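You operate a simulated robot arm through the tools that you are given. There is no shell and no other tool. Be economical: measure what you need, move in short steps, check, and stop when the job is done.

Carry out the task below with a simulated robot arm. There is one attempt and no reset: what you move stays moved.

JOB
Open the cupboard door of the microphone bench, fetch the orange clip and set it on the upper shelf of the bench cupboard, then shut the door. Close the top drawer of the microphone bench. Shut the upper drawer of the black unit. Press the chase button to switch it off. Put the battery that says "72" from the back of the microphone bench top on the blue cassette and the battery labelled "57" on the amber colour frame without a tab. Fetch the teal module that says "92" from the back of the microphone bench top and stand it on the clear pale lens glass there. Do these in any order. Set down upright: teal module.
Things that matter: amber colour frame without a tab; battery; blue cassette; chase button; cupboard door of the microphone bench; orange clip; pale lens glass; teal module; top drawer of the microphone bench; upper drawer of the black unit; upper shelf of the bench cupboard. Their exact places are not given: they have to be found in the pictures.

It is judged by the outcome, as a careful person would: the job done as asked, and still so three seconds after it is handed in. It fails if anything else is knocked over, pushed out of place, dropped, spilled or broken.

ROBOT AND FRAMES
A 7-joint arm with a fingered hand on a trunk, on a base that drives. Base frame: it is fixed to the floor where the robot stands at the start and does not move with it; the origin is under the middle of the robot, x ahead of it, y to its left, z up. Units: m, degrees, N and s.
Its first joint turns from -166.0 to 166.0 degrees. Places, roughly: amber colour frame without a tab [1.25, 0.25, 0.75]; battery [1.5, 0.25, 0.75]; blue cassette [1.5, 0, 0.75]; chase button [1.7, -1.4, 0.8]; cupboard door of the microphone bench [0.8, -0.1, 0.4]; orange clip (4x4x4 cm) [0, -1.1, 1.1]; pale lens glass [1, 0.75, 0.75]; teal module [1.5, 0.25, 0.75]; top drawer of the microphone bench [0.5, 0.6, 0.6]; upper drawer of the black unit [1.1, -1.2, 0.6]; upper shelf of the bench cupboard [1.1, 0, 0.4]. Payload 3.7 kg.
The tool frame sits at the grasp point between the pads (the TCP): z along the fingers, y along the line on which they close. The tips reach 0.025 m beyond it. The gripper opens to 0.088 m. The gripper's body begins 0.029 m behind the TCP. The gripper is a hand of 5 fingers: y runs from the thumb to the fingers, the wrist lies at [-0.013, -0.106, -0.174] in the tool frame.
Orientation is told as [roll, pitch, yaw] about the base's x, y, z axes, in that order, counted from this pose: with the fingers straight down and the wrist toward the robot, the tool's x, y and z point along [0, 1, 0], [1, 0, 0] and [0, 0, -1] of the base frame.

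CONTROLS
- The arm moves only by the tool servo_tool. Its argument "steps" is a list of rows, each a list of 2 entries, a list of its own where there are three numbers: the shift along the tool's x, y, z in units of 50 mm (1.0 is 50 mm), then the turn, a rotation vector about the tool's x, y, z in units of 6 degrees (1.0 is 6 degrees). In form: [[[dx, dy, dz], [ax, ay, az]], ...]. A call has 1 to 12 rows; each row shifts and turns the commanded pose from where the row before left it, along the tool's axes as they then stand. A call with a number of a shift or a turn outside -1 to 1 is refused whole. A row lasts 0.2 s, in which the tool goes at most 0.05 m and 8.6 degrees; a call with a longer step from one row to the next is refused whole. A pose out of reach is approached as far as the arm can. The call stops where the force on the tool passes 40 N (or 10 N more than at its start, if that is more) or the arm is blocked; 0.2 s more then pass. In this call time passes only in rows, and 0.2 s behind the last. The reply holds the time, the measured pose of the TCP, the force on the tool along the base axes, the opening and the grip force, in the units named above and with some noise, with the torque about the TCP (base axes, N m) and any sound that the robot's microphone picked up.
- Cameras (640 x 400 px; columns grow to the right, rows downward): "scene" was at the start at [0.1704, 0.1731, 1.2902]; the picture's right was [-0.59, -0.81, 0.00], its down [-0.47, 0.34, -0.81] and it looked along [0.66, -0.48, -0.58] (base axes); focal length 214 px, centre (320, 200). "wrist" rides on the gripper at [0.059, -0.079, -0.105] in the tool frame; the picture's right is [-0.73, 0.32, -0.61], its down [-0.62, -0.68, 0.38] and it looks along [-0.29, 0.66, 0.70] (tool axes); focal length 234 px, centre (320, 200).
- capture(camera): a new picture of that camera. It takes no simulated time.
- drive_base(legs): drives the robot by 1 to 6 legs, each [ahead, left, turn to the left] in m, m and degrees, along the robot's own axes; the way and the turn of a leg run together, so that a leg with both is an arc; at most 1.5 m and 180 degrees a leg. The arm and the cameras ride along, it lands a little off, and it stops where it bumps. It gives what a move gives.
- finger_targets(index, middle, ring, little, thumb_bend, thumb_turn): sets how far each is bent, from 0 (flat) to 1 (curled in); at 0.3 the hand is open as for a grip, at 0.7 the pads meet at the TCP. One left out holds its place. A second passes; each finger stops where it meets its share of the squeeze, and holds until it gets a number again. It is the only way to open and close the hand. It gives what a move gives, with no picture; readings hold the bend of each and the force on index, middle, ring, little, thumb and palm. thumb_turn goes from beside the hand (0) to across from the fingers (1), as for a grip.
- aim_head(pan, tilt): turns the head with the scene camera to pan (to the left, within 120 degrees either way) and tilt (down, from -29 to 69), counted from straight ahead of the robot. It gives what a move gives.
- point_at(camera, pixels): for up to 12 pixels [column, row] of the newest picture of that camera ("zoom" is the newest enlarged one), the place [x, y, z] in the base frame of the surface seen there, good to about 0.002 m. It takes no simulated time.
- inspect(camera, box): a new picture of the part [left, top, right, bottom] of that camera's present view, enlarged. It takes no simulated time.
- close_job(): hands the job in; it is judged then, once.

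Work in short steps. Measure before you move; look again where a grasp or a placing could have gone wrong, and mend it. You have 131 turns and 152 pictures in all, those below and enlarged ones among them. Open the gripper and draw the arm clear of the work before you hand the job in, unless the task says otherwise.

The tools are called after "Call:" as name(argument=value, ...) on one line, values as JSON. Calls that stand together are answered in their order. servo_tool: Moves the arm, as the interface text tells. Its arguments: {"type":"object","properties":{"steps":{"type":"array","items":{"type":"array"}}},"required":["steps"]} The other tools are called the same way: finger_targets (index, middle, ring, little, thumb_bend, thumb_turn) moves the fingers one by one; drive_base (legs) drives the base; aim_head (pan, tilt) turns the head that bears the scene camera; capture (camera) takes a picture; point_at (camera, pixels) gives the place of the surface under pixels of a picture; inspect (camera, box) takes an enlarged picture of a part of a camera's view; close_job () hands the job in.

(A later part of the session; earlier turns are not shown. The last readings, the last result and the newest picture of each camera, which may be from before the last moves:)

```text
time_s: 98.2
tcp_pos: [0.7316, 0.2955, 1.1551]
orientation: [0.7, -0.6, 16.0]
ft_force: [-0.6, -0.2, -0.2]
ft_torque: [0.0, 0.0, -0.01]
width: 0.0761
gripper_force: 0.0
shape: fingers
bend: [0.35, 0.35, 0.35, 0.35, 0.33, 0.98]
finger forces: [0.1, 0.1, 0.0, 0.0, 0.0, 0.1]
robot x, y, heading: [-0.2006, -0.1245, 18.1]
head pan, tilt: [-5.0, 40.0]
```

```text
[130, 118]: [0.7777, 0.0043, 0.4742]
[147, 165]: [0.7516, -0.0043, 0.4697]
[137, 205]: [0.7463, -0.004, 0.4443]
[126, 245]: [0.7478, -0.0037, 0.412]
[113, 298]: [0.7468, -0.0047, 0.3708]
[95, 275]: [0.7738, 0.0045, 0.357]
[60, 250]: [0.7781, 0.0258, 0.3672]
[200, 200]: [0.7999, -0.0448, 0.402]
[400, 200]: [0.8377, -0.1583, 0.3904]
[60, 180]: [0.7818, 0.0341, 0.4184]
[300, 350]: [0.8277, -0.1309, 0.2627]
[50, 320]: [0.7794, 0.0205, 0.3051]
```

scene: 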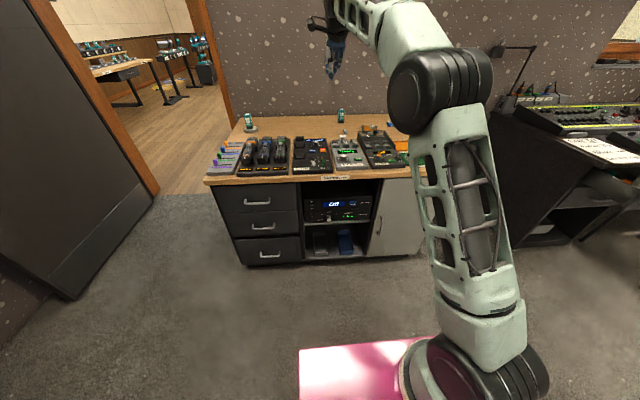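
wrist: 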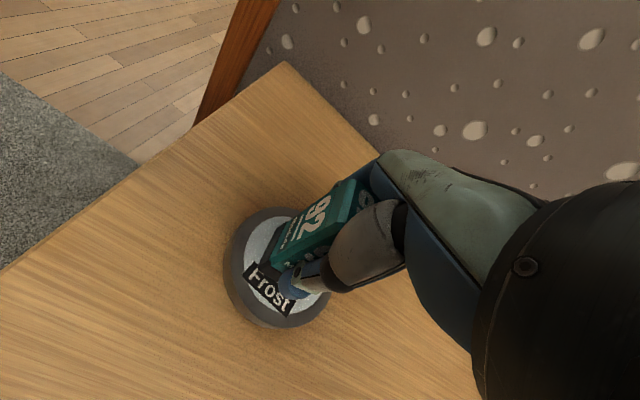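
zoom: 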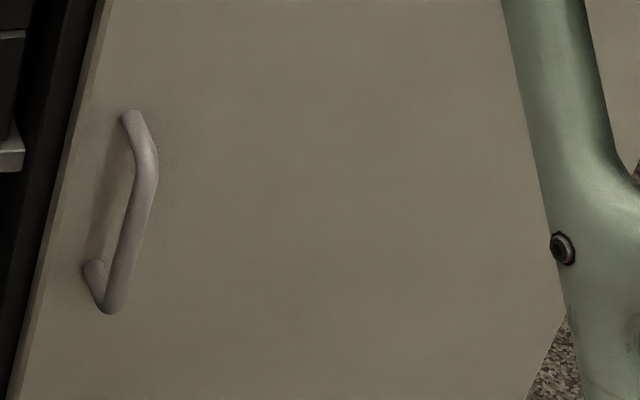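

Bar centre ≈(0.751,-0.003), z 0.36–0.475, door face ~0.035 behind. I rotate the hand in place toward yaw −72° so it can grip the vertical bar sideways.

Call:
servo_tool(steps=[[[0, 0, 0], [0, 0, 1]], [[0, 0, 0], [0, 0, 1]], [[0, 0, 0], [0, 0, 1]], [[0, 0, 0], [0, 0, 1]], [[0, 0, 0], [0, 0, 1]], [[0, 0, 0], [0, 0, 1]], [[0, 0, 0], [0, 0, 1]], [[0, 0, 0], [0, 0, 1]], [[0, 0, 0], [0, 0, 1]], [[0, 0, 0], [0, 0, 1]], [[0, 0, 0], [0, 0, 1]], [[0, 0, 0], [0, 0, 1]]])

```text
time_s: 100.8
tcp_pos: [0.7013, 0.2808, 1.1354]
orientation: [0.8, 0.3, -56.0]
ft_force: [0.6, -0.3, 0.0]
ft_torque: [0.04, -0.02, 0.0]
width: 0.076
gripper_force: 0.1
shape: fingers
bend: [0.35, 0.35, 0.35, 0.35, 0.33, 0.98]
finger forces: [0.1, 0.0, 0.0, 0.1, 0.1, 0.0]
out of reach, approached as far as the arm can: row 8, 9, 10, 11, 12
robot x, y, heading: [-0.2042, -0.128, 17.9]
head pan, tilt: [-5.0, 40.0]
```

Bring it in front of the door, then tilt forward.

Call:
servo_tool(steps=[[[-0.637, 0.431, 0.429], [0, 0, 0]], [[-0.637, 0.431, 0.429], [0, 0, 0]], [[-0.637, 0.431, 0.429], [0, 0, 0]], [[-0.637, 0.431, 0.429], [0, 0, 0]], [[-0.637, 0.431, 0.429], [0, 0, 0.5]], [[-0.637, 0.431, 0.429], [0, 0, 0.8]], [[-0.637, 0.431, 0.429], [0, 0, 0.8]]])

Call:
servo_tool(steps=[[[0, 0, 0], [0, 1, 0]], [[0, 0, 0], [0, 1, 0]], [[0, 0, 0], [0, 1, 0]], [[0, 0, 0], [0, 1, 0]], [[0, 0, 0], [0, 1, 0]], [[0, 0, 0], [0, 1, 0]], [[0, 0, 0], [0, 1, 0]], [[0, 0, 0], [0, 0.5, 0]]])

```text
time_s: 102.4
tcp_pos: [0.597, 0.0332, 0.9792]
orientation: [0.7, 0.6, -68.7]
ft_force: [-0.5, -0.3, 0.5]
ft_torque: [-0.02, 0.0, 0.0]
width: 0.0767
gripper_force: 0.1
shape: fingers
bend: [0.35, 0.35, 0.35, 0.35, 0.33, 0.98]
finger forces: [0.0, 0.1, 0.1, 0.1, 0.0, 0.0]
robot x, y, heading: [-0.2034, -0.128, 18.2]
head pan, tilt: [-5.0, 40.0]
```

```text
time_s: 104.2
tcp_pos: [0.5968, 0.0345, 0.9796]
orientation: [45.9, 0.6, -68.6]
ft_force: [0.4, -0.6, 0.3]
ft_torque: [-0.03, 0.0, -0.03]
width: 0.0764
gripper_force: 0.0
shape: fingers
bend: [0.35, 0.35, 0.35, 0.35, 0.33, 0.98]
finger forces: [0.1, 0.0, 0.0, 0.0, 0.0, 0.0]
robot x, y, heading: [-0.2043, -0.1275, 18.1]
head pan, tilt: [-5.0, 40.0]
```

The tilted sideways pose works. Descend in front of the handle.

Call:
servo_tool(steps=[[[-0.671, 0.15, 0.688], [0, 0, 0]], [[-0.671, 0.15, 0.688], [0, 0, 0]], [[-0.671, 0.15, 0.688], [0, 0, 0]], [[-0.671, 0.15, 0.688], [0, 0, 0]], [[-0.671, 0.15, 0.688], [0, 0, 0]], [[-0.671, 0.15, 0.688], [0, 0, 0]], [[-0.671, 0.15, 0.688], [0, 0, 0]], [[-0.671, 0.15, 0.688], [0, 0, 0]], [[-0.671, 0.15, 0.688], [0, 0, 0]], [[-0.671, 0.15, 0.688], [0, 0, 0]]])

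Call:
capture(camera="scene")

Call:
capture(camera="wrist")

```text
time_s: 106.4
tcp_pos: [0.633, -0.0254, 0.5003]
orientation: [45.7, 0.6, -68.7]
ft_force: [0.4, 0.5, 0.1]
ft_torque: [0.03, 0.0, 0.01]
width: 0.0762
gripper_force: 0.0
shape: fingers
bend: [0.35, 0.35, 0.35, 0.35, 0.33, 0.98]
finger forces: [0.0, 0.0, 0.1, 0.0, 0.1, 0.1]
out of reach, approached as far as the arm can: row 2
robot x, y, heading: [-0.2031, -0.1272, 17.9]
head pan, tilt: [-5.0, 40.0]
```

```text
90 pictures are left
```

scene: 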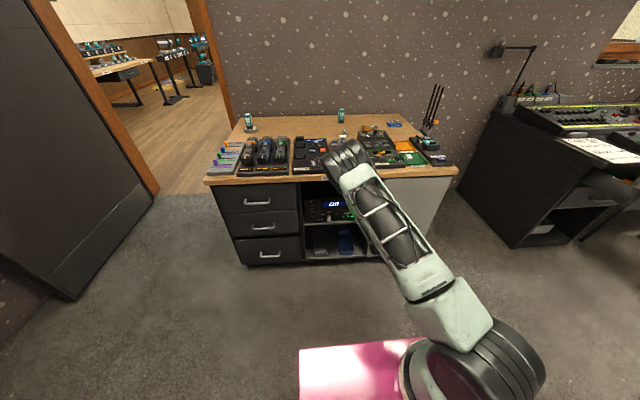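

```text
89 pictures are left
```

wrist: 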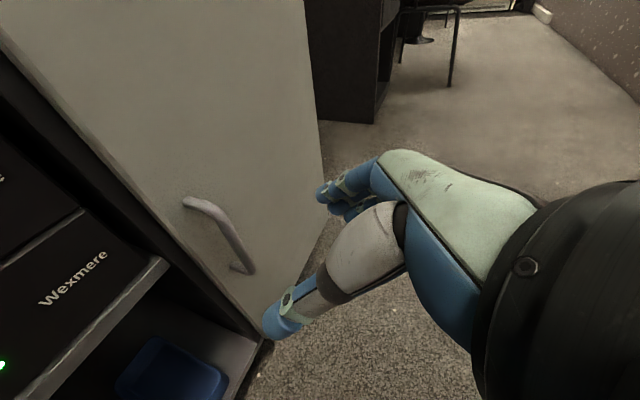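

Bar visible at (228,235). Check the elbow's clearance to the table items first.

Call:
point_at(camera="scene", pixels=[[345, 150], [335, 175], [360, 165], [370, 200], [325, 160], [400, 250]])

Call:
inspect(camera="scene", box=[290, 120, 460, 270])

```text
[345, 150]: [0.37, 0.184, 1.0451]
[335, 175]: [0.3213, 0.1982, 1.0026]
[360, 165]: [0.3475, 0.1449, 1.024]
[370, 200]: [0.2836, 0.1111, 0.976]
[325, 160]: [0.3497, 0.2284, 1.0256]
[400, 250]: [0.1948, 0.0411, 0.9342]
```

```text
2.67 times, centred on (375, 195) of scene
```

zoom: 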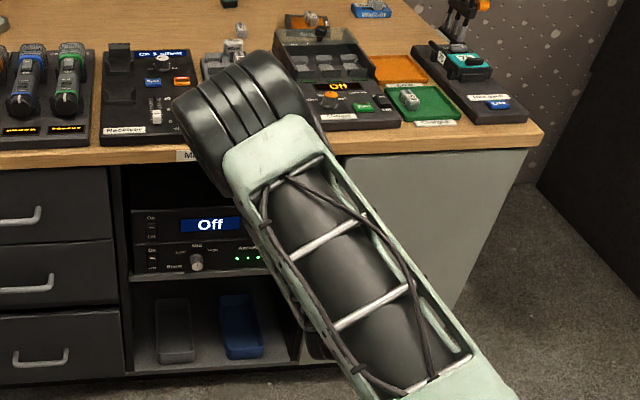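

Elbow is well clear. Align and advance onto the bar.

Call:
servo_tool(steps=[[[0.5, 0.45, 0], [0, 0, 0]], [[0, 0, 0.7], [0, 0, 0]], [[0, 0, 0.7], [0, 0, 0]], [[0, 0, 0.7], [0, 0, 0]], [[0, 0, 0.6], [0, 0, 0]]])

Call:
capture(camera="wrist")

```text
time_s: 107.6
tcp_pos: [0.7482, -0.0042, 0.4206]
orientation: [45.7, 0.5, -68.6]
ft_force: [-0.5, -0.2, -0.4]
ft_torque: [0.0, 0.0, 0.0]
width: 0.0764
gripper_force: 0.0
shape: fingers
bend: [0.35, 0.35, 0.35, 0.35, 0.33, 0.98]
finger forces: [0.0, 0.1, 0.1, 0.1, 0.1, 0.1]
robot x, y, heading: [-0.2057, -0.1284, 18.3]
head pan, tilt: [-5.0, 40.0]
```

```text
87 pictures are left
```

wrist: 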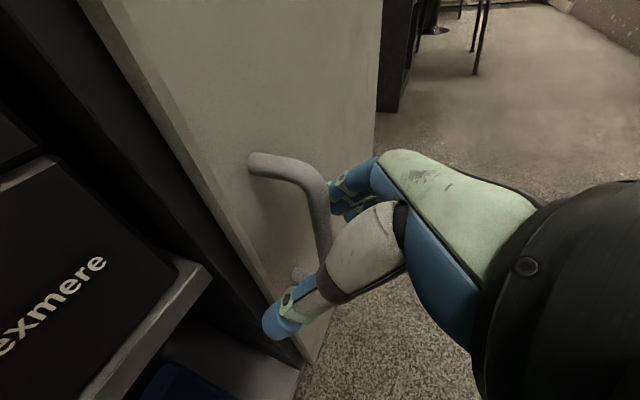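

The bar lies between thumb and fingers. Close on it.

Call:
finger_targets(index=0.7, middle=0.7, ring=0.7, little=0.7, thumb_bend=0.7)

Call:
capture(camera="wrist")

```text
time_s: 108.6
tcp_pos: [0.7477, -0.0049, 0.4222]
orientation: [45.7, 0.5, -68.6]
ft_force: [2.7, -5.7, -0.5]
ft_torque: [-0.13, -0.08, -0.04]
width: 0.0
gripper_force: 3.0
shape: fingers
bend: [0.7, 0.66, 0.68, 0.7, 0.7, 1.0]
finger forces: [0.4, 3.6, 1.4, 0.0, 0.0, 0.0]
robot x, y, heading: [-0.2038, -0.1301, 18.1]
head pan, tilt: [-5.0, 40.0]
```

```text
86 pictures are left
```

wrist: 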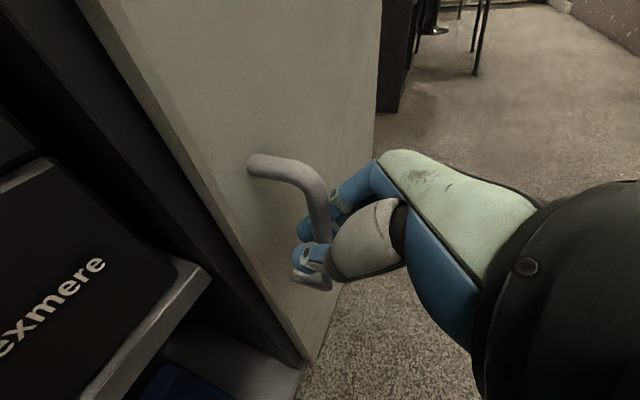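

Fingers wrap the bar. Pull gently straight out and see if the door follows.

Call:
servo_tool(steps=[[[-0.21, -0.02, -0.215], [0, 0, 0]], [[-0.21, -0.02, -0.215], [0, 0, 0]], [[-0.21, -0.01, -0.215], [0, 0, 0]], [[-0.21, 0, -0.215], [0, 0, 0]]])

Call:
capture(camera="wrist")

```text
time_s: 109.6
tcp_pos: [0.692, -0.0259, 0.423]
orientation: [45.9, 0.4, -68.7]
ft_force: [14.2, -20.4, 4.8]
ft_torque: [-0.44, -0.28, -0.08]
width: 0.0086
gripper_force: 12.9
shape: fingers
bend: [0.6, 0.6, 0.61, 0.7, 0.7, 1.0]
finger forces: [9.2, 10.1, 6.6, 0.1, 0.0, 0.0]
robot x, y, heading: [-0.2025, -0.1292, 17.8]
head pan, tilt: [-5.0, 40.0]
```

```text
85 pictures are left
```

wrist: 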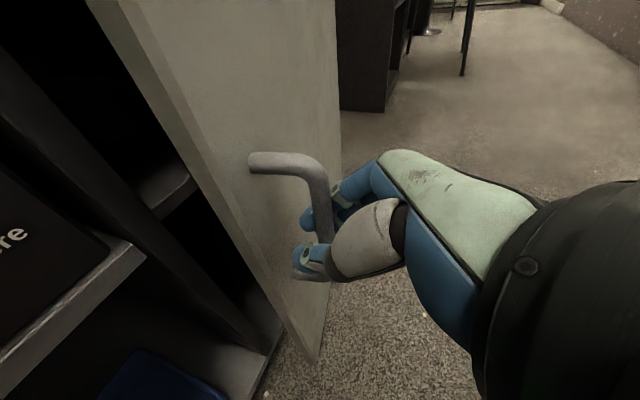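

The door follows. Continue along its arc, rotating the hand a bit with it.

Call:
servo_tool(steps=[[[-0.244, 0.222, -0.25], [0.45, 0, -0.44]], [[-0.244, 0.222, -0.25], [0.45, 0, -0.44]], [[-0.244, 0.222, -0.25], [0.45, 0, -0.44]], [[-0.244, 0.222, -0.25], [0.45, 0, -0.44]]])

Call:
capture(camera="wrist")

Call:
capture(camera="scene")

```text
time_s: 110.6
tcp_pos: [0.648, -0.0925, 0.421]
orientation: [45.7, 0.7, -53.2]
ft_force: [-5.3, 4.9, 2.1]
ft_torque: [0.03, 0.04, 0.01]
width: 0.0063
gripper_force: 3.3
shape: fingers
bend: [0.7, 0.7, 0.7, 0.7, 0.65, 1.0]
finger forces: [0.1, 0.1, 0.0, 0.0, 6.9, 0.0]
robot x, y, heading: [-0.2048, -0.1291, 18.4]
head pan, tilt: [-5.0, 40.0]
```

```text
84 pictures are left
```

wrist: 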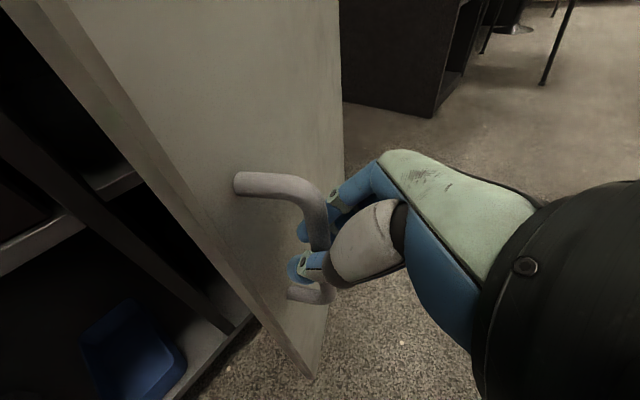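

```text
83 pictures are left
```

scene: 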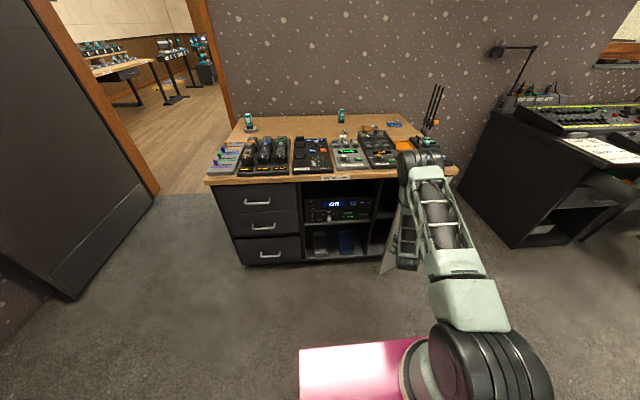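

Continue the arc to ~50°.

Call:
servo_tool(steps=[[[-0.243, 0.172, -0.251], [0.48, 0, -0.464]], [[-0.243, 0.172, -0.251], [0.48, 0, -0.464]], [[-0.243, 0.172, -0.251], [0.48, 0, -0.464]], [[-0.243, 0.172, -0.251], [0.48, 0, -0.464]], [[-0.243, 0.172, -0.251], [0.48, 0, -0.464]]])

Call:
capture(camera="wrist")

```text
time_s: 111.8
tcp_pos: [0.6164, -0.1874, 0.4191]
orientation: [46.0, 0.6, -33.3]
ft_force: [-27.8, 10.7, 7.1]
ft_torque: [0.1, 0.19, 0.24]
width: 0.0312
gripper_force: 15.2
shape: fingers
bend: [0.7, 0.7, 0.7, 0.7, 0.49, 1.0]
finger forces: [0.0, 0.0, 0.0, 0.0, 29.9, 0.0]
robot x, y, heading: [-0.2014, -0.1262, 18.4]
head pan, tilt: [-5.0, 40.0]
```

```text
82 pictures are left
```

wrist: 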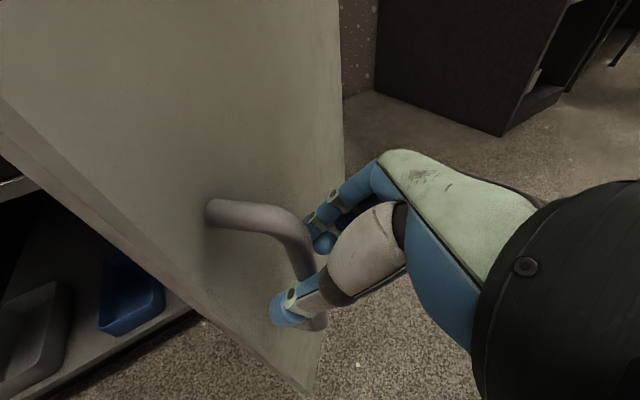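

Thumb force is high; release the bar now and look at the door.

Call:
finger_targets(index=0.3, middle=0.3, ring=0.3, little=0.3, thumb_bend=0.3)

Call:
capture(camera="wrist")

Call:
inspect(camera="scene", box=[330, 140, 500, 290])

```text
time_s: 112.8
tcp_pos: [0.6166, -0.1885, 0.4191]
orientation: [46.0, 0.5, -33.4]
ft_force: [0.1, -0.1, -0.3]
ft_torque: [-0.01, 0.02, 0.01]
width: 0.0847
gripper_force: 0.1
shape: fingers
bend: [0.3, 0.3, 0.3, 0.3, 0.3, 0.98]
finger forces: [0.0, 0.0, 0.0, 0.1, 0.1, 0.0]
robot x, y, heading: [-0.2039, -0.1265, 18.3]
head pan, tilt: [-5.0, 40.0]
```

```text
81 pictures are left
```

wrist: 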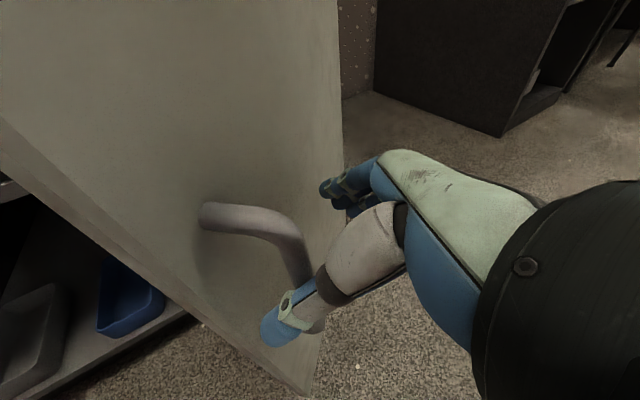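

```text
2.67 times, centred on (415, 215) of scene
```

zoom: 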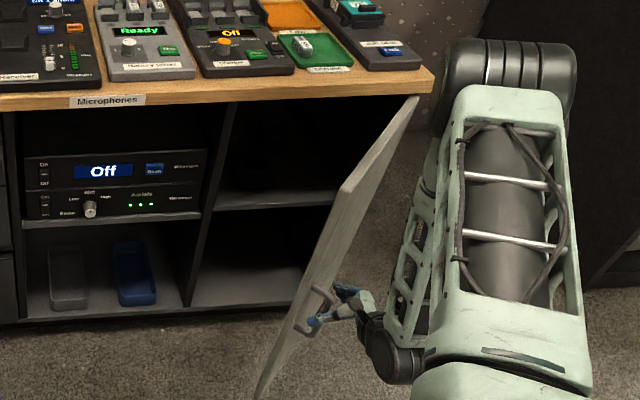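

The door is open ~60°+. Measure its edges and the shelf.

Call:
point_at(camera="zoom", pixels=[[412, 100], [350, 190], [300, 300], [340, 220], [270, 195], [235, 208], [330, 200], [265, 170], [225, 150], [380, 150]])

Call:
servo_tool(steps=[[[0, 0, -0.8], [0, 0, 0]], [[0, 0, -0.8], [0, 0, 0]], [[0, 0, -0.8], [0, 0, 0]], [[0, 0, -0.8], [0, 0, 0]]])

Call:
capture(camera="scene")

```text
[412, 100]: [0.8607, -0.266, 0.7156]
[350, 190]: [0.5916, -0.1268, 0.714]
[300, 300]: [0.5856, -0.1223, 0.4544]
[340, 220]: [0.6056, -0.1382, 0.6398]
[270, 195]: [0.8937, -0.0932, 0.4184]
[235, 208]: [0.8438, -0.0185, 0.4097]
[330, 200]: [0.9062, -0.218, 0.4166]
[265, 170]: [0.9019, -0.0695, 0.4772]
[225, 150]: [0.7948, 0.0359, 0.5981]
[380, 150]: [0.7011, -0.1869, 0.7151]
```

```text
time_s: 113.8
tcp_pos: [0.5551, -0.2835, 0.5316]
orientation: [46.0, 0.6, -33.4]
ft_force: [-0.6, -0.5, 0.7]
ft_torque: [-0.03, -0.02, -0.01]
width: 0.0851
gripper_force: 0.1
shape: fingers
bend: [0.3, 0.3, 0.3, 0.3, 0.3, 0.98]
finger forces: [0.1, 0.0, 0.1, 0.1, 0.0, 0.1]
robot x, y, heading: [-0.2073, -0.1285, 18.1]
head pan, tilt: [-5.0, 40.0]
```

```text
79 pictures are left
```

scene: 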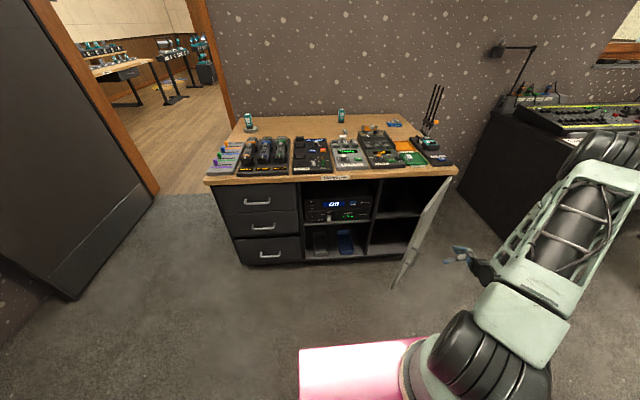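

Door is ~46° open (free edge (0.592,-0.127)). I lift the hand over the door to its inner side to push it further.

Call:
servo_tool(steps=[[[0.718, 0, -0.695], [0, 0, 0]], [[0.718, 0, -0.695], [0, 0, 0]], [[0.718, 0, -0.695], [0, 0, 0]], [[0.718, 0, -0.695], [0, 0, 0]], [[0.718, 0, -0.695], [0, 0, 0]], [[0.718, 0, -0.695], [0, 0, 0]]])

Call:
servo_tool(steps=[[[0.554, -0.351, 0.571], [0, 0, 0]], [[0.554, -0.351, 0.571], [0, 0, 0]], [[0.554, -0.351, 0.571], [0, 0, 0]], [[0.554, -0.351, 0.571], [0, 0, 0]], [[0.554, -0.351, 0.571], [0, 0, 0]], [[0.554, -0.351, 0.571], [0, 0, 0]], [[0.554, -0.351, 0.571], [0, 0, 0]]])

```text
time_s: 115.2
tcp_pos: [0.5563, -0.2851, 0.8318]
orientation: [46.1, 0.7, -33.6]
ft_force: [0.0, -0.5, -0.8]
ft_torque: [0.0, -0.03, -0.01]
width: 0.0852
gripper_force: 0.1
shape: fingers
bend: [0.3, 0.3, 0.3, 0.3, 0.3, 0.98]
finger forces: [0.1, 0.0, 0.1, 0.0, 0.0, 0.0]
robot x, y, heading: [-0.2033, -0.1286, 17.9]
head pan, tilt: [-5.0, 40.0]
```

```text
time_s: 116.8
tcp_pos: [0.6081, 0.012, 0.835]
orientation: [45.9, 0.5, -33.4]
ft_force: [-0.6, 0.0, -0.5]
ft_torque: [-0.01, 0.03, -0.03]
width: 0.085
gripper_force: 0.0
shape: fingers
bend: [0.3, 0.3, 0.3, 0.3, 0.3, 0.98]
finger forces: [0.0, 0.1, 0.0, 0.1, 0.0, 0.0]
robot x, y, heading: [-0.2053, -0.1266, 18.1]
head pan, tilt: [-5.0, 40.0]
```

Lower on the inner side, then sweep right.

Call:
servo_tool(steps=[[[-0.718, 0, 0.69], [0, 0, 0]], [[-0.718, 0, 0.69], [0, 0, 0]], [[-0.718, 0, 0.69], [0, 0, 0]], [[-0.718, 0, 0.69], [0, 0, 0]], [[-0.718, 0, 0.69], [0, 0, 0]], [[-0.5, 0, 0.48], [0, 0, 0]]])

Call:
servo_tool(steps=[[[-0.29, 0.275, -0.3], [0, 0, 0]], [[-0.29, 0.275, -0.3], [0, 0, 0]], [[-0.29, 0.275, -0.3], [0, 0, 0]], [[-0.29, 0.275, -0.3], [0, 0, 0]], [[-0.29, 0.275, -0.3], [0, 0, 0]], [[-0.29, 0.275, -0.3], [0, 0, 0]], [[-0.29, 0.275, -0.3], [0, 0, 0]], [[-0.29, 0.275, -0.3], [0, 0, 0]], [[-0.29, 0.275, -0.3], [0, 0, 0]]])

Call:
capture(camera="scene")

```text
time_s: 118.2
tcp_pos: [0.6038, 0.0144, 0.5508]
orientation: [46.1, 0.6, -33.5]
ft_force: [0.3, -0.3, 0.0]
ft_torque: [0.0, -0.02, 0.02]
width: 0.0848
gripper_force: 0.0
shape: fingers
bend: [0.3, 0.3, 0.3, 0.3, 0.3, 0.98]
finger forces: [0.0, 0.0, 0.0, 0.1, 0.0, 0.0]
robot x, y, heading: [-0.2025, -0.127, 18.2]
head pan, tilt: [-5.0, 40.0]
```

```text
time_s: 120.2
tcp_pos: [0.6042, -0.2098, 0.549]
orientation: [45.9, 0.7, -33.3]
ft_force: [-0.1, 0.1, 0.3]
ft_torque: [-0.01, -0.01, -0.02]
width: 0.0848
gripper_force: 0.1
shape: fingers
bend: [0.3, 0.3, 0.3, 0.3, 0.3, 0.98]
finger forces: [0.0, 0.0, 0.1, 0.0, 0.0, 0.0]
robot x, y, heading: [-0.2061, -0.1285, 18.0]
head pan, tilt: [-5.0, 40.0]
```

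```text
78 pictures are left
```

scene: 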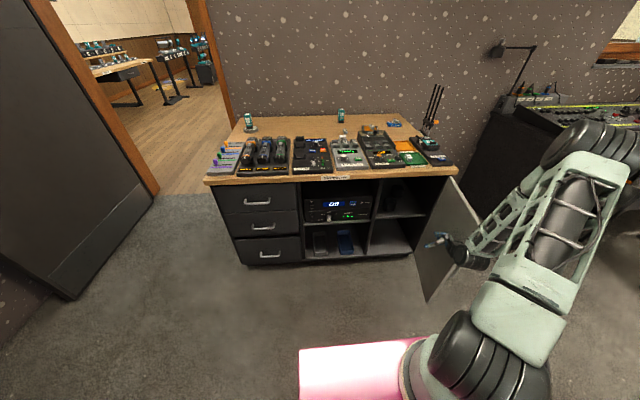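

Good, continue pushing to ~110°.

Call:
servo_tool(steps=[[[-0.29, 0.275, -0.3], [0, 0, 0]], [[-0.29, 0.275, -0.3], [0, 0, 0]], [[-0.29, 0.275, -0.3], [0, 0, 0]], [[-0.29, 0.275, -0.3], [0, 0, 0]], [[-0.25, 0.4, -0.28], [0, 0, 0]], [[-0.25, 0.4, -0.28], [0, 0, 0]], [[-0.25, 0.4, -0.28], [0, 0, 0]]])

Call:
capture(camera="scene")

```text
time_s: 121.8
tcp_pos: [0.6229, -0.391, 0.5506]
orientation: [46.0, 0.6, -33.4]
ft_force: [0.6, 0.5, 1.3]
ft_torque: [0.02, 0.0, 0.03]
width: 0.0851
gripper_force: 0.0
shape: fingers
bend: [0.3, 0.3, 0.3, 0.3, 0.3, 0.98]
finger forces: [0.0, 0.0, 0.0, 0.0, 0.0, 0.0]
robot x, y, heading: [-0.2047, -0.1262, 18.2]
head pan, tilt: [-5.0, 40.0]
```

```text
77 pictures are left
```

scene: 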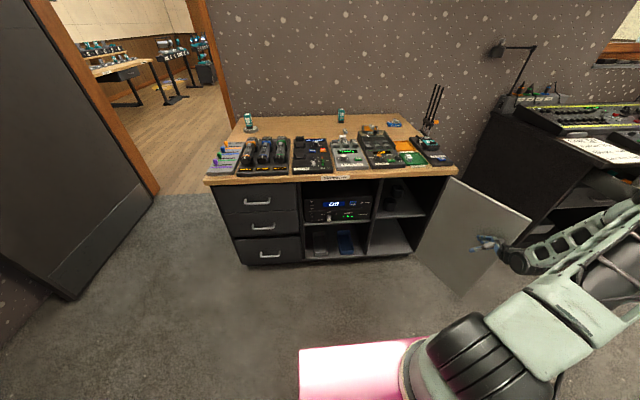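

Door is wide open (~115°). Raise the arm clear and look at the corridor for the clip.

Call:
servo_tool(steps=[[[0.5, -0.3, -0.5], [0, 0, 0]], [[0.718, 0, -0.69], [0, 0, 0]], [[0.718, 0, -0.69], [0, 0, 0]], [[0.718, 0, -0.69], [0, 0, 0]], [[0.718, 0, -0.69], [0, 0, 0]], [[0.718, 0, -0.69], [0, 0, 0]], [[0.718, 0, -0.69], [0, 0, 0]], [[0.718, 0, -0.69], [0, 0, 0]], [[0.718, 0, -0.69], [0, 0, 0]], [[0.718, 0, -0.69], [0, 0, 0]], [[0.718, 0, -0.69], [0, 0, 0]], [[0.718, 0, -0.69], [0, 0, 0]]])

Call:
aim_head(pan=-75, tilt=30)

Call:
capture(camera="scene")

```text
time_s: 124.4
tcp_pos: [0.6145, -0.3846, 1.1352]
orientation: [45.9, 0.5, -33.4]
ft_force: [-0.1, -0.6, 0.4]
ft_torque: [0.03, 0.02, -0.04]
width: 0.0848
gripper_force: 0.1
shape: fingers
bend: [0.3, 0.3, 0.3, 0.3, 0.3, 0.98]
finger forces: [0.0, 0.0, 0.0, 0.0, 0.1, 0.1]
robot x, y, heading: [-0.2029, -0.1267, 18.3]
head pan, tilt: [-5.0, 40.0]
```

```text
time_s: 125.8
tcp_pos: [0.6155, -0.3859, 1.1346]
orientation: [46.0, 0.6, -33.6]
ft_force: [-0.1, -0.1, 0.0]
ft_torque: [0.04, -0.03, 0.03]
width: 0.0851
gripper_force: 0.1
shape: fingers
bend: [0.3, 0.3, 0.3, 0.3, 0.3, 0.98]
finger forces: [0.1, 0.1, 0.1, 0.1, 0.1, 0.0]
robot x, y, heading: [-0.2028, -0.1248, 18.4]
head pan, tilt: [-75.0, 30.0]
```

```text
76 pictures are left
```

scene: 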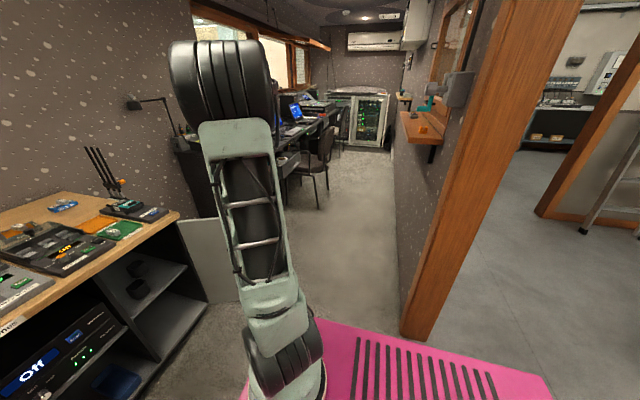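

Measure corridor, desk edge, sill, crank and clip.

Call:
point_at(camera="scene", pixels=[[424, 128], [440, 110], [428, 104], [460, 88], [318, 205], [290, 175], [225, 215], [410, 118], [432, 145], [235, 290], [400, 320], [340, 200]])

Call:
inspect(camera="scene", box=[380, 60, 490, 160])

Call:
inspect(camera="scene", box=[270, 70, 400, 220])

```text
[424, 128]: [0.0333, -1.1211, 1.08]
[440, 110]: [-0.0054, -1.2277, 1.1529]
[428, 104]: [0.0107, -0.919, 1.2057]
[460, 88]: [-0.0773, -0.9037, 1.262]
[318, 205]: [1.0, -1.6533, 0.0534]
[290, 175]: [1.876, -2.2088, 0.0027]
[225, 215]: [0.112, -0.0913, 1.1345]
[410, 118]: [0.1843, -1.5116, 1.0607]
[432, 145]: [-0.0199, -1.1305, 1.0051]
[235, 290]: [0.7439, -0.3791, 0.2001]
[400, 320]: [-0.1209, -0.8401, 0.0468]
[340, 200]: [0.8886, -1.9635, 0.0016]
```

```text
4.00 times, centred on (435, 110) of scene
```

zoom: 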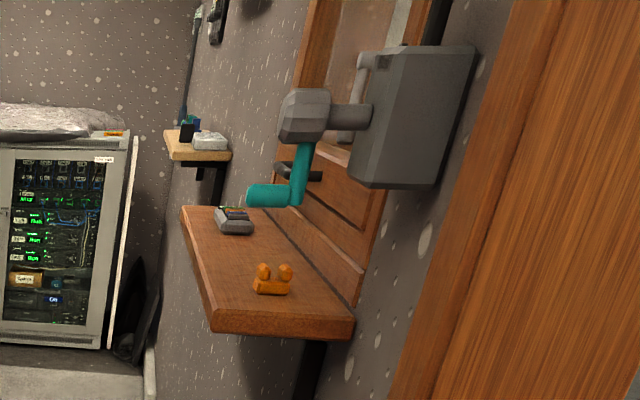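

```text
2.67 times, centred on (335, 145) of scene
```

zoom: 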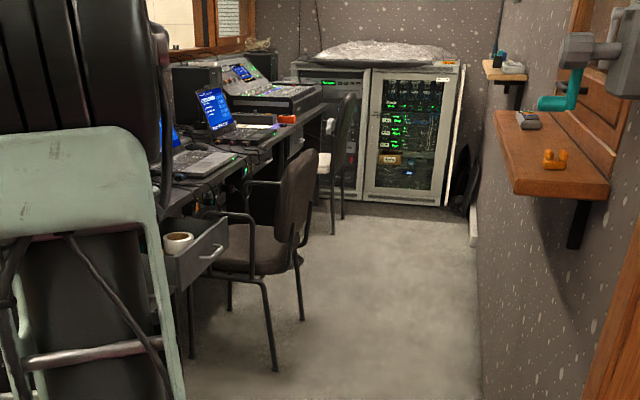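

Measure the black unit's drawer and the desk from this zoom.

Call:
point_at(camera="zoom", pixels=[[210, 255], [225, 222], [185, 255], [225, 250], [178, 240], [190, 290], [175, 200], [250, 200], [275, 365], [300, 315], [555, 150], [540, 190]])

Call:
inspect(camera="scene", box=[310, 140, 350, 170])

```text
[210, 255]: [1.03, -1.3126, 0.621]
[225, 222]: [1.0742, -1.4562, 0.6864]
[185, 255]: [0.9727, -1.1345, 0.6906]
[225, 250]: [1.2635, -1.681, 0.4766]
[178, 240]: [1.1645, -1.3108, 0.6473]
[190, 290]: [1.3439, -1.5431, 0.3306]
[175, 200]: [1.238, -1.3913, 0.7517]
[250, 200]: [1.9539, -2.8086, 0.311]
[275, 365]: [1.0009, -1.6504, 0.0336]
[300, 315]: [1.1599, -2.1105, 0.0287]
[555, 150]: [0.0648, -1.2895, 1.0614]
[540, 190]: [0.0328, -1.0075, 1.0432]
```

```text
13.33 times, centred on (330, 155) of scene
```

zoom: 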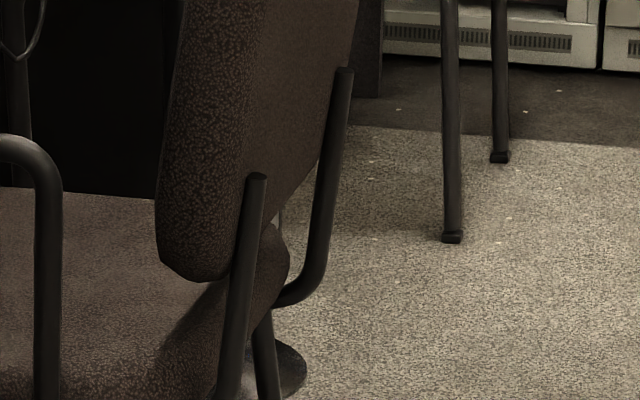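

Plan: stand with the box facing +x beside the doorway at about (0.135,−0.388) and reach right to the sill. Drive there with the arm high.

Call:
drive_base(legs=[[0.25, 0, 0], [0, 0, -18.4], [0.1, -0.34, 0]])

Call:
aim_head(pan=-100, tilt=30)

Call:
capture(camera="scene")

```text
time_s: 130.6
tcp_pos: [0.8229, -0.8984, 1.1348]
orientation: [46.0, 0.6, -52.3]
ft_force: [-0.2, 0.5, 0.3]
ft_torque: [0.0, 0.0, -0.02]
width: 0.0849
gripper_force: 0.1
shape: fingers
bend: [0.3, 0.3, 0.3, 0.3, 0.3, 0.98]
finger forces: [0.1, 0.0, 0.1, 0.1, 0.0, 0.1]
robot x, y, heading: [0.133, -0.3907, -0.4]
head pan, tilt: [-75.0, 30.0]
```

```text
time_s: 131.5
tcp_pos: [0.8232, -0.8979, 1.1346]
orientation: [46.0, 0.4, -52.2]
ft_force: [-0.2, 0.1, -0.2]
ft_torque: [-0.01, -0.03, 0.0]
width: 0.0847
gripper_force: 0.1
shape: fingers
bend: [0.3, 0.3, 0.3, 0.3, 0.3, 0.98]
finger forces: [0.0, 0.0, 0.1, 0.0, 0.0, 0.1]
robot x, y, heading: [0.1297, -0.3902, -0.8]
head pan, tilt: [-100.0, 30.0]
```

```text
72 pictures are left
```

scene: 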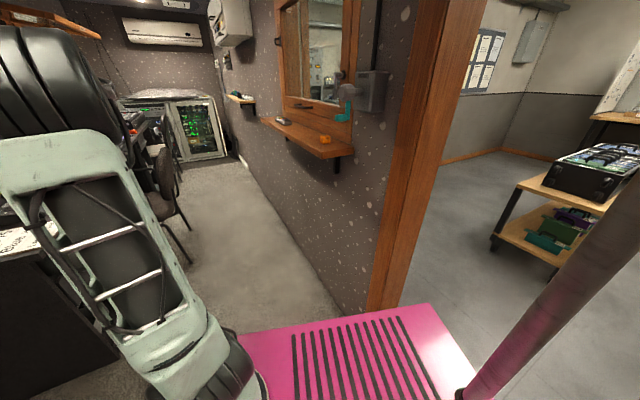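

Swing the arm rightwards around its base (12 rows of ~4.3°), slightly raised.

Call:
servo_tool(steps=[[[-0.64, 0.116, -0.662], [-0.515, 0, 0.498]], [[-0.64, 0.116, -0.662], [-0.515, 0, 0.498]], [[-0.64, 0.116, -0.662], [-0.515, 0, 0.498]], [[-0.64, 0.116, -0.662], [-0.515, 0, 0.498]], [[-0.64, 0.116, -0.662], [-0.515, 0, 0.498]], [[-0.64, 0.116, -0.662], [-0.515, 0, 0.498]], [[-0.64, 0.116, -0.662], [-0.515, 0, 0.498]], [[-0.64, 0.116, -0.662], [-0.515, 0, 0.498]], [[-0.64, 0.116, -0.662], [-0.515, 0, 0.498]], [[-0.64, 0.116, -0.662], [-0.515, 0, 0.498]], [[-0.64, 0.116, -0.662], [-0.515, 0, 0.498]], [[-0.64, 0.116, -0.662], [-0.515, 0, 0.498]]])

```text
time_s: 134.1
tcp_pos: [0.3215, -1.0958, 1.1357]
orientation: [45.6, 0.3, -103.8]
ft_force: [-0.3, -0.2, -0.1]
ft_torque: [-0.03, -0.02, 0.02]
width: 0.0849
gripper_force: 0.1
shape: fingers
bend: [0.3, 0.3, 0.3, 0.3, 0.3, 0.98]
finger forces: [0.0, 0.0, 0.0, 0.0, 0.0, 0.0]
robot x, y, heading: [0.1328, -0.394, -0.6]
head pan, tilt: [-100.0, 30.0]
```

Now turn the hand about the vertical toward yaw ≈ −180° (y across, wrist to the room side).

Call:
servo_tool(steps=[[[0.1, 0, -0.1], [-0.718, 0, 0.695]], [[0.1, 0, -0.1], [-0.718, 0, 0.695]], [[0.1, 0, -0.1], [-0.718, 0, 0.695]], [[0.1, 0, -0.1], [-0.718, 0, 0.695]], [[0.1, 0, -0.1], [-0.718, 0, 0.695]], [[0.1, 0, -0.1], [-0.718, 0, 0.695]], [[0.1, 0, -0.1], [-0.718, 0, 0.695]], [[0.1, 0, -0.1], [-0.718, 0, 0.695]], [[0.1, 0, -0.1], [-0.718, 0, 0.695]], [[0.1, 0, -0.1], [-0.718, 0, 0.695]], [[0.1, 0, -0.1], [-0.718, 0, 0.695]], [[0.1, 0, -0.1], [-0.718, 0, 0.695]]])

Call:
capture(camera="wrist")

```text
time_s: 136.7
tcp_pos: [0.3218, -1.0954, 1.1603]
orientation: [45.5, 0.2, -124.7]
ft_force: [0.7, -0.7, 0.2]
ft_torque: [0.0, -0.01, 0.02]
width: 0.0848
gripper_force: 0.1
shape: fingers
bend: [0.3, 0.3, 0.3, 0.3, 0.3, 0.98]
finger forces: [0.1, 0.0, 0.1, 0.0, 0.0, 0.0]
out of reach, approached as far as the arm can: row 4, 5, 6, 7, 8, 9, 10, 11, 12
robot x, y, heading: [0.1315, -0.3906, -0.3]
head pan, tilt: [-100.0, 30.0]
```

```text
71 pictures are left
```

wrist: 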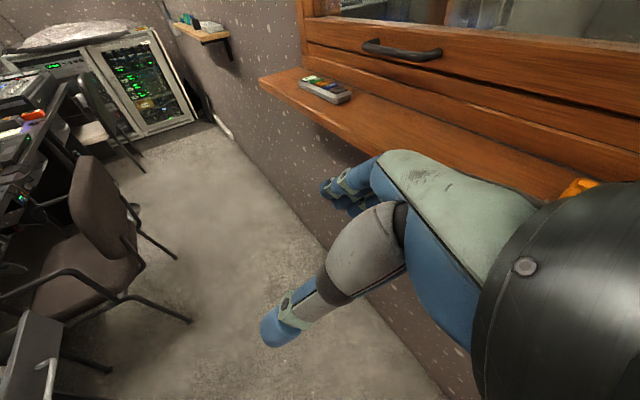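

A lateral grip isn't reachable here; instead I grip radially with the tool straight down (yaw ≈ −120°). Untilt the hand.

Call:
servo_tool(steps=[[[0, 0, 0], [0, -0.95, 0]], [[0, 0, 0], [0, -0.95, 0]], [[0, 0, 0], [0, -0.95, 0]], [[0, 0, 0], [0, -0.95, 0]], [[0, 0, 0], [0, -0.95, 0]], [[0, 0, 0], [0, -0.95, 0]], [[0, 0, 0], [0, -0.95, 0]], [[0, 0, 0], [0, -0.95, 0]]])

```text
time_s: 138.5
tcp_pos: [0.322, -1.0948, 1.1608]
orientation: [-0.2, 0.2, -124.8]
ft_force: [0.0, -0.6, 0.1]
ft_torque: [0.0, -0.01, 0.0]
width: 0.0848
gripper_force: 0.0
shape: fingers
bend: [0.3, 0.3, 0.3, 0.3, 0.3, 0.98]
finger forces: [0.0, 0.1, 0.0, 0.0, 0.0, 0.0]
robot x, y, heading: [0.1348, -0.3922, -0.5]
head pan, tilt: [-100.0, 30.0]
```

Zoom on the clip for exact position and orientation.

Call:
inspect(camera="scene", box=[290, 110, 354, 160])

Call:
point_at(camera="zoom", pixels=[[350, 290], [340, 255], [375, 258], [320, 280], [405, 280], [360, 300], [330, 340], [300, 300], [420, 310], [440, 270], [530, 300], [350, 240]])

```text
8.00 times, centred on (322, 135) of scene
```

zoom: 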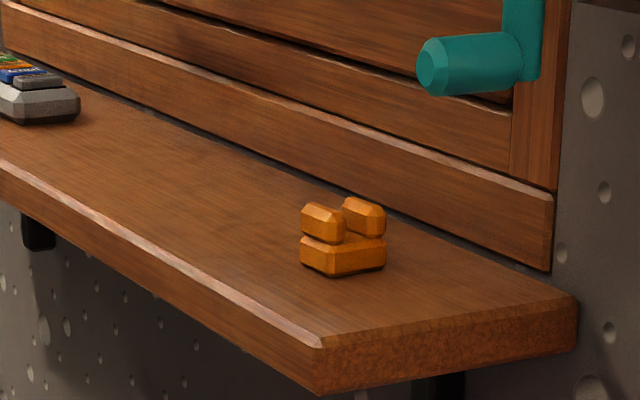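

```text
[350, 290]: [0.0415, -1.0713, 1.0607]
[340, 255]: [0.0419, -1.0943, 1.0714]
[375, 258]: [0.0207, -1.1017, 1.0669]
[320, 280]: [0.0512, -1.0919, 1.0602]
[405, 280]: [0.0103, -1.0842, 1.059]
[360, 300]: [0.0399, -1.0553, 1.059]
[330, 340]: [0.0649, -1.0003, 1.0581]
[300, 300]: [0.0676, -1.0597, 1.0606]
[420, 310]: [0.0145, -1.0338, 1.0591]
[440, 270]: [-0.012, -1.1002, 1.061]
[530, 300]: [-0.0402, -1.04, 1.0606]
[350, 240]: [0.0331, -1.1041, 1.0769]
```

Sill z=1.060; the clip is square to the room (axes −72°/−162°), so I want yaw ≈ −155…−162. Test whether this yaw is reachable now that the tool is straight down.

Call:
servo_tool(steps=[[[0, 0, -0.4], [0, 0, 0.9]], [[0, 0, -0.4], [0, 0, 0.9]], [[0, 0, -0.4], [0, 0, 0.9]], [[0, 0, -0.4], [0, 0, 0.9]], [[0, 0, -0.4], [0, 0, 0.9]], [[0, 0, -0.4], [0, 0, 0.9]]])

Call:
capture(camera="scene")

```text
time_s: 139.9
tcp_pos: [0.2492, -1.0547, 1.1587]
orientation: [-0.2, 0.2, -146.4]
ft_force: [-0.5, -0.4, 1.2]
ft_torque: [0.03, 0.01, -0.01]
width: 0.0848
gripper_force: 0.1
shape: fingers
bend: [0.3, 0.3, 0.3, 0.3, 0.3, 0.98]
finger forces: [0.1, 0.0, 0.0, 0.0, 0.1, 0.0]
out of reach, approached as far as the arm can: row 2, 3, 4, 5, 6
robot x, y, heading: [0.1285, -0.3875, -0.5]
head pan, tilt: [-100.0, 30.0]
```

```text
69 pictures are left
```

scene: 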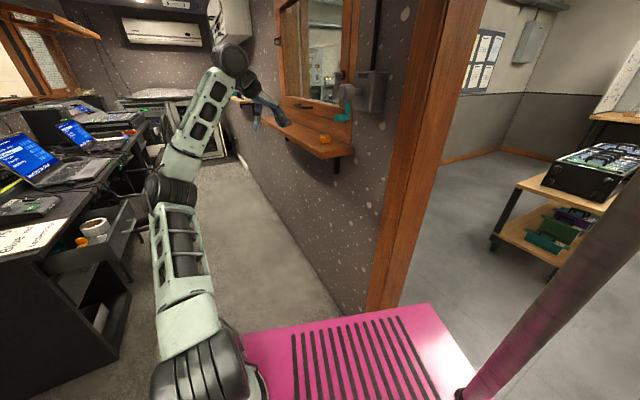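

The arm is nearly stretched here; I need the base closer. First retract the hand away from the wall, then shift the base nearer.

Call:
servo_tool(steps=[[[0.11, -0.89, 0], [0, 0, 0]], [[0.11, -0.89, 0], [0, 0, 0]], [[0.11, -0.89, 0], [0, 0, 0]], [[0.11, -0.89, 0], [0, 0, 0]], [[0.11, -0.89, 0], [0, 0, 0]]])

Call:
drive_base(legs=[[0.04, -0.17, -19.5]])

Call:
capture(camera="scene")

```text
time_s: 141.1
tcp_pos: [0.4165, -0.9374, 1.1416]
orientation: [-0.4, 0.2, -148.7]
ft_force: [0.4, 0.3, -0.4]
ft_torque: [0.0, 0.0, -0.01]
width: 0.0848
gripper_force: 0.1
shape: fingers
bend: [0.3, 0.3, 0.3, 0.3, 0.3, 0.98]
finger forces: [0.0, 0.0, 0.0, 0.1, 0.0, 0.0]
out of reach, approached as far as the arm can: row 3, 4, 5
robot x, y, heading: [0.13, -0.3912, -0.5]
head pan, tilt: [-100.0, 30.0]
```

```text
time_s: 142.6
tcp_pos: [0.2219, -1.1779, 1.1405]
orientation: [-0.5, 0.2, -168.6]
ft_force: [-0.3, -0.2, -0.6]
ft_torque: [0.01, 0.0, 0.03]
width: 0.0846
gripper_force: 0.1
shape: fingers
bend: [0.3, 0.3, 0.3, 0.3, 0.3, 0.98]
finger forces: [0.0, 0.1, 0.0, 0.1, 0.1, 0.0]
robot x, y, heading: [0.1389, -0.5641, -20.3]
head pan, tilt: [-100.0, 30.0]
```

```text
68 pictures are left
```

scene: 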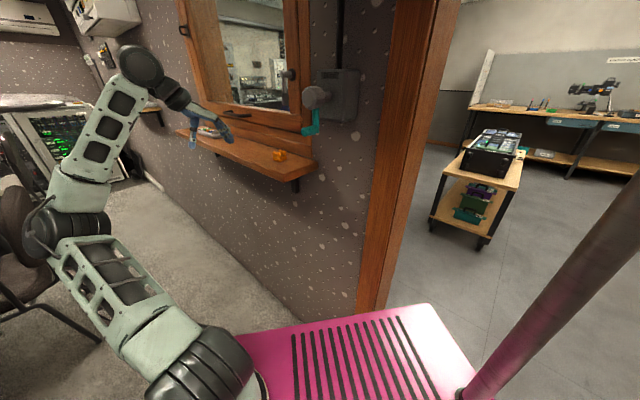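

Now the yaw is already near −168°. Raise slightly and move over the clip at (0.032,−1.118).

Call:
servo_tool(steps=[[[0, 0, -0.6], [0, 0, -0.6]], [[0, 0, -0.3], [0, 0, -0.5]], [[-0.42, 0.67, 0], [0, 0, 0]], [[-0.42, 0.67, 0], [0, 0, 0]], [[-0.42, 0.67, 0], [0, 0, 0]], [[-0.42, 0.67, 0], [0, 0, 0]], [[-0.42, 0.67, 0], [0, 0, 0]]])

Call:
capture(camera="wrist")

Call:
inspect(camera="scene", box=[170, 60, 330, 190])

```text
time_s: 144.2
tcp_pos: [0.0459, -1.1302, 1.1814]
orientation: [-0.4, 1.1, -161.7]
ft_force: [29.4, 10.1, -9.9]
ft_torque: [-0.46, 0.88, -0.59]
width: 0.0847
gripper_force: 19.6
shape: fingers
bend: [0.3, 0.31, 0.36, 0.3, 0.3, 0.98]
finger forces: [0.1, 10.7, 27.3, 0.0, 0.0, 0.0]
robot x, y, heading: [0.1362, -0.5654, -20.3]
head pan, tilt: [-100.0, 30.0]
stopped in row 7: the force on the tool passed its limit at 89 N (the readings are from after the stop); the commanded pose is now the measured one
```

```text
67 pictures are left
```

wrist: 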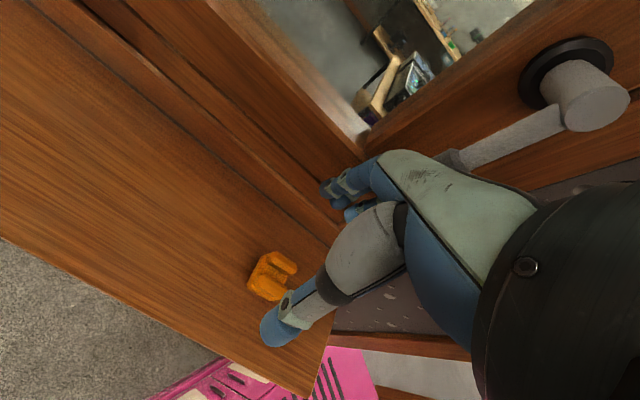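

```text
3.08 times, centred on (250, 125) of scene
```

zoom: 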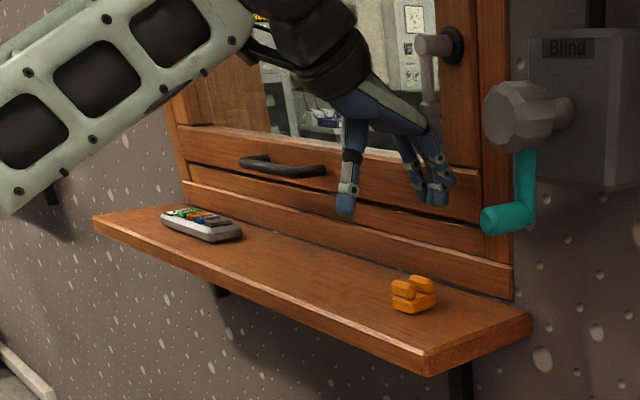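

The fingers touched the window rail behind. Back off at once and measure the gap behind the clip.

Call:
servo_tool(steps=[[[0, -0.8, 0], [0, 0, 0]], [[0, -0.8, 0], [0, 0, 0]]])

Call:
point_at(camera="zoom", pixels=[[440, 275], [455, 250], [470, 235], [430, 235], [470, 220], [500, 215], [510, 135], [435, 100], [440, 300], [455, 280], [412, 282], [430, 40]])

Call:
capture(camera="wrist")

```text
time_s: 144.8
tcp_pos: [0.1169, -1.1068, 1.1828]
orientation: [-0.3, 1.1, -161.9]
ft_force: [0.0, -0.4, 0.8]
ft_torque: [-0.03, -0.02, -0.01]
width: 0.0846
gripper_force: 0.0
shape: fingers
bend: [0.3, 0.3, 0.3, 0.3, 0.3, 0.98]
finger forces: [0.1, 0.1, 0.0, 0.0, 0.0, 0.1]
robot x, y, heading: [0.1396, -0.5672, -20.5]
head pan, tilt: [-100.0, 30.0]
```

```text
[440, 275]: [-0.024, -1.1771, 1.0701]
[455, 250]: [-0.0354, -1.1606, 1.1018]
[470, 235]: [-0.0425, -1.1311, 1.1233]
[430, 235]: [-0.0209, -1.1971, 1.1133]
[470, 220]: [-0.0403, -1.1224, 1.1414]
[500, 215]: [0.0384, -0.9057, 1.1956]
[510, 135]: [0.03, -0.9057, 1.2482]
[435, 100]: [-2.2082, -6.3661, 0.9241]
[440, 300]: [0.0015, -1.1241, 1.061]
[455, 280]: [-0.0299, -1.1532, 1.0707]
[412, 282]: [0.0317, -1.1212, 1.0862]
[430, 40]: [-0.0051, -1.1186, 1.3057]
```

```text
65 pictures are left
```

wrist: 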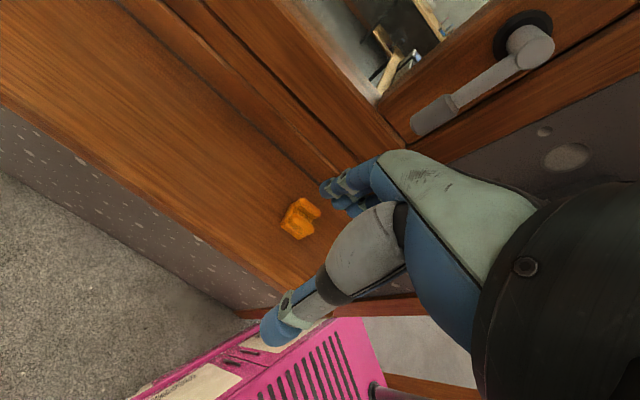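

Measure the grey lever near the fingers, which may be what was touched.

Call:
point_at(camera="wrist", pixels=[[420, 122], [435, 110], [480, 85], [525, 50], [400, 130], [370, 110], [340, 150], [300, 215], [310, 205], [300, 235]])

Call:
inspect(camera="scene", box=[220, 60, 320, 180])

```text
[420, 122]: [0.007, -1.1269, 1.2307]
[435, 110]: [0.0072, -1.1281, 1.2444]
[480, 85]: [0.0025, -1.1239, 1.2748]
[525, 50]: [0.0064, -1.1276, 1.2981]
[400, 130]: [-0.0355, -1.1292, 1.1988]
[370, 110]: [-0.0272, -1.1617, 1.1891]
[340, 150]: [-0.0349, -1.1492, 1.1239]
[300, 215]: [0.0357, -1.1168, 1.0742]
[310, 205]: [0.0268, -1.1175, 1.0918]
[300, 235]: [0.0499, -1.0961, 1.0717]
```

```text
3.33 times, centred on (270, 120) of scene
```

zoom: 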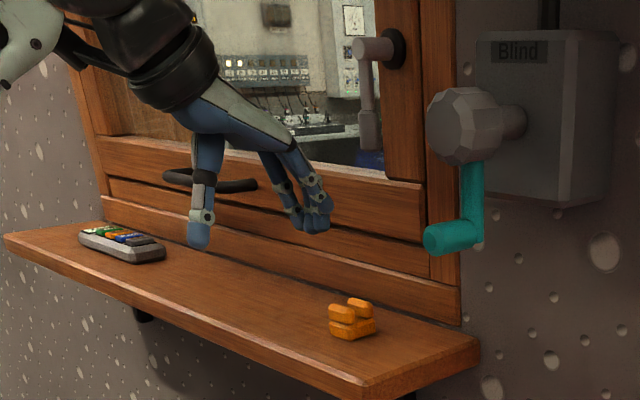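

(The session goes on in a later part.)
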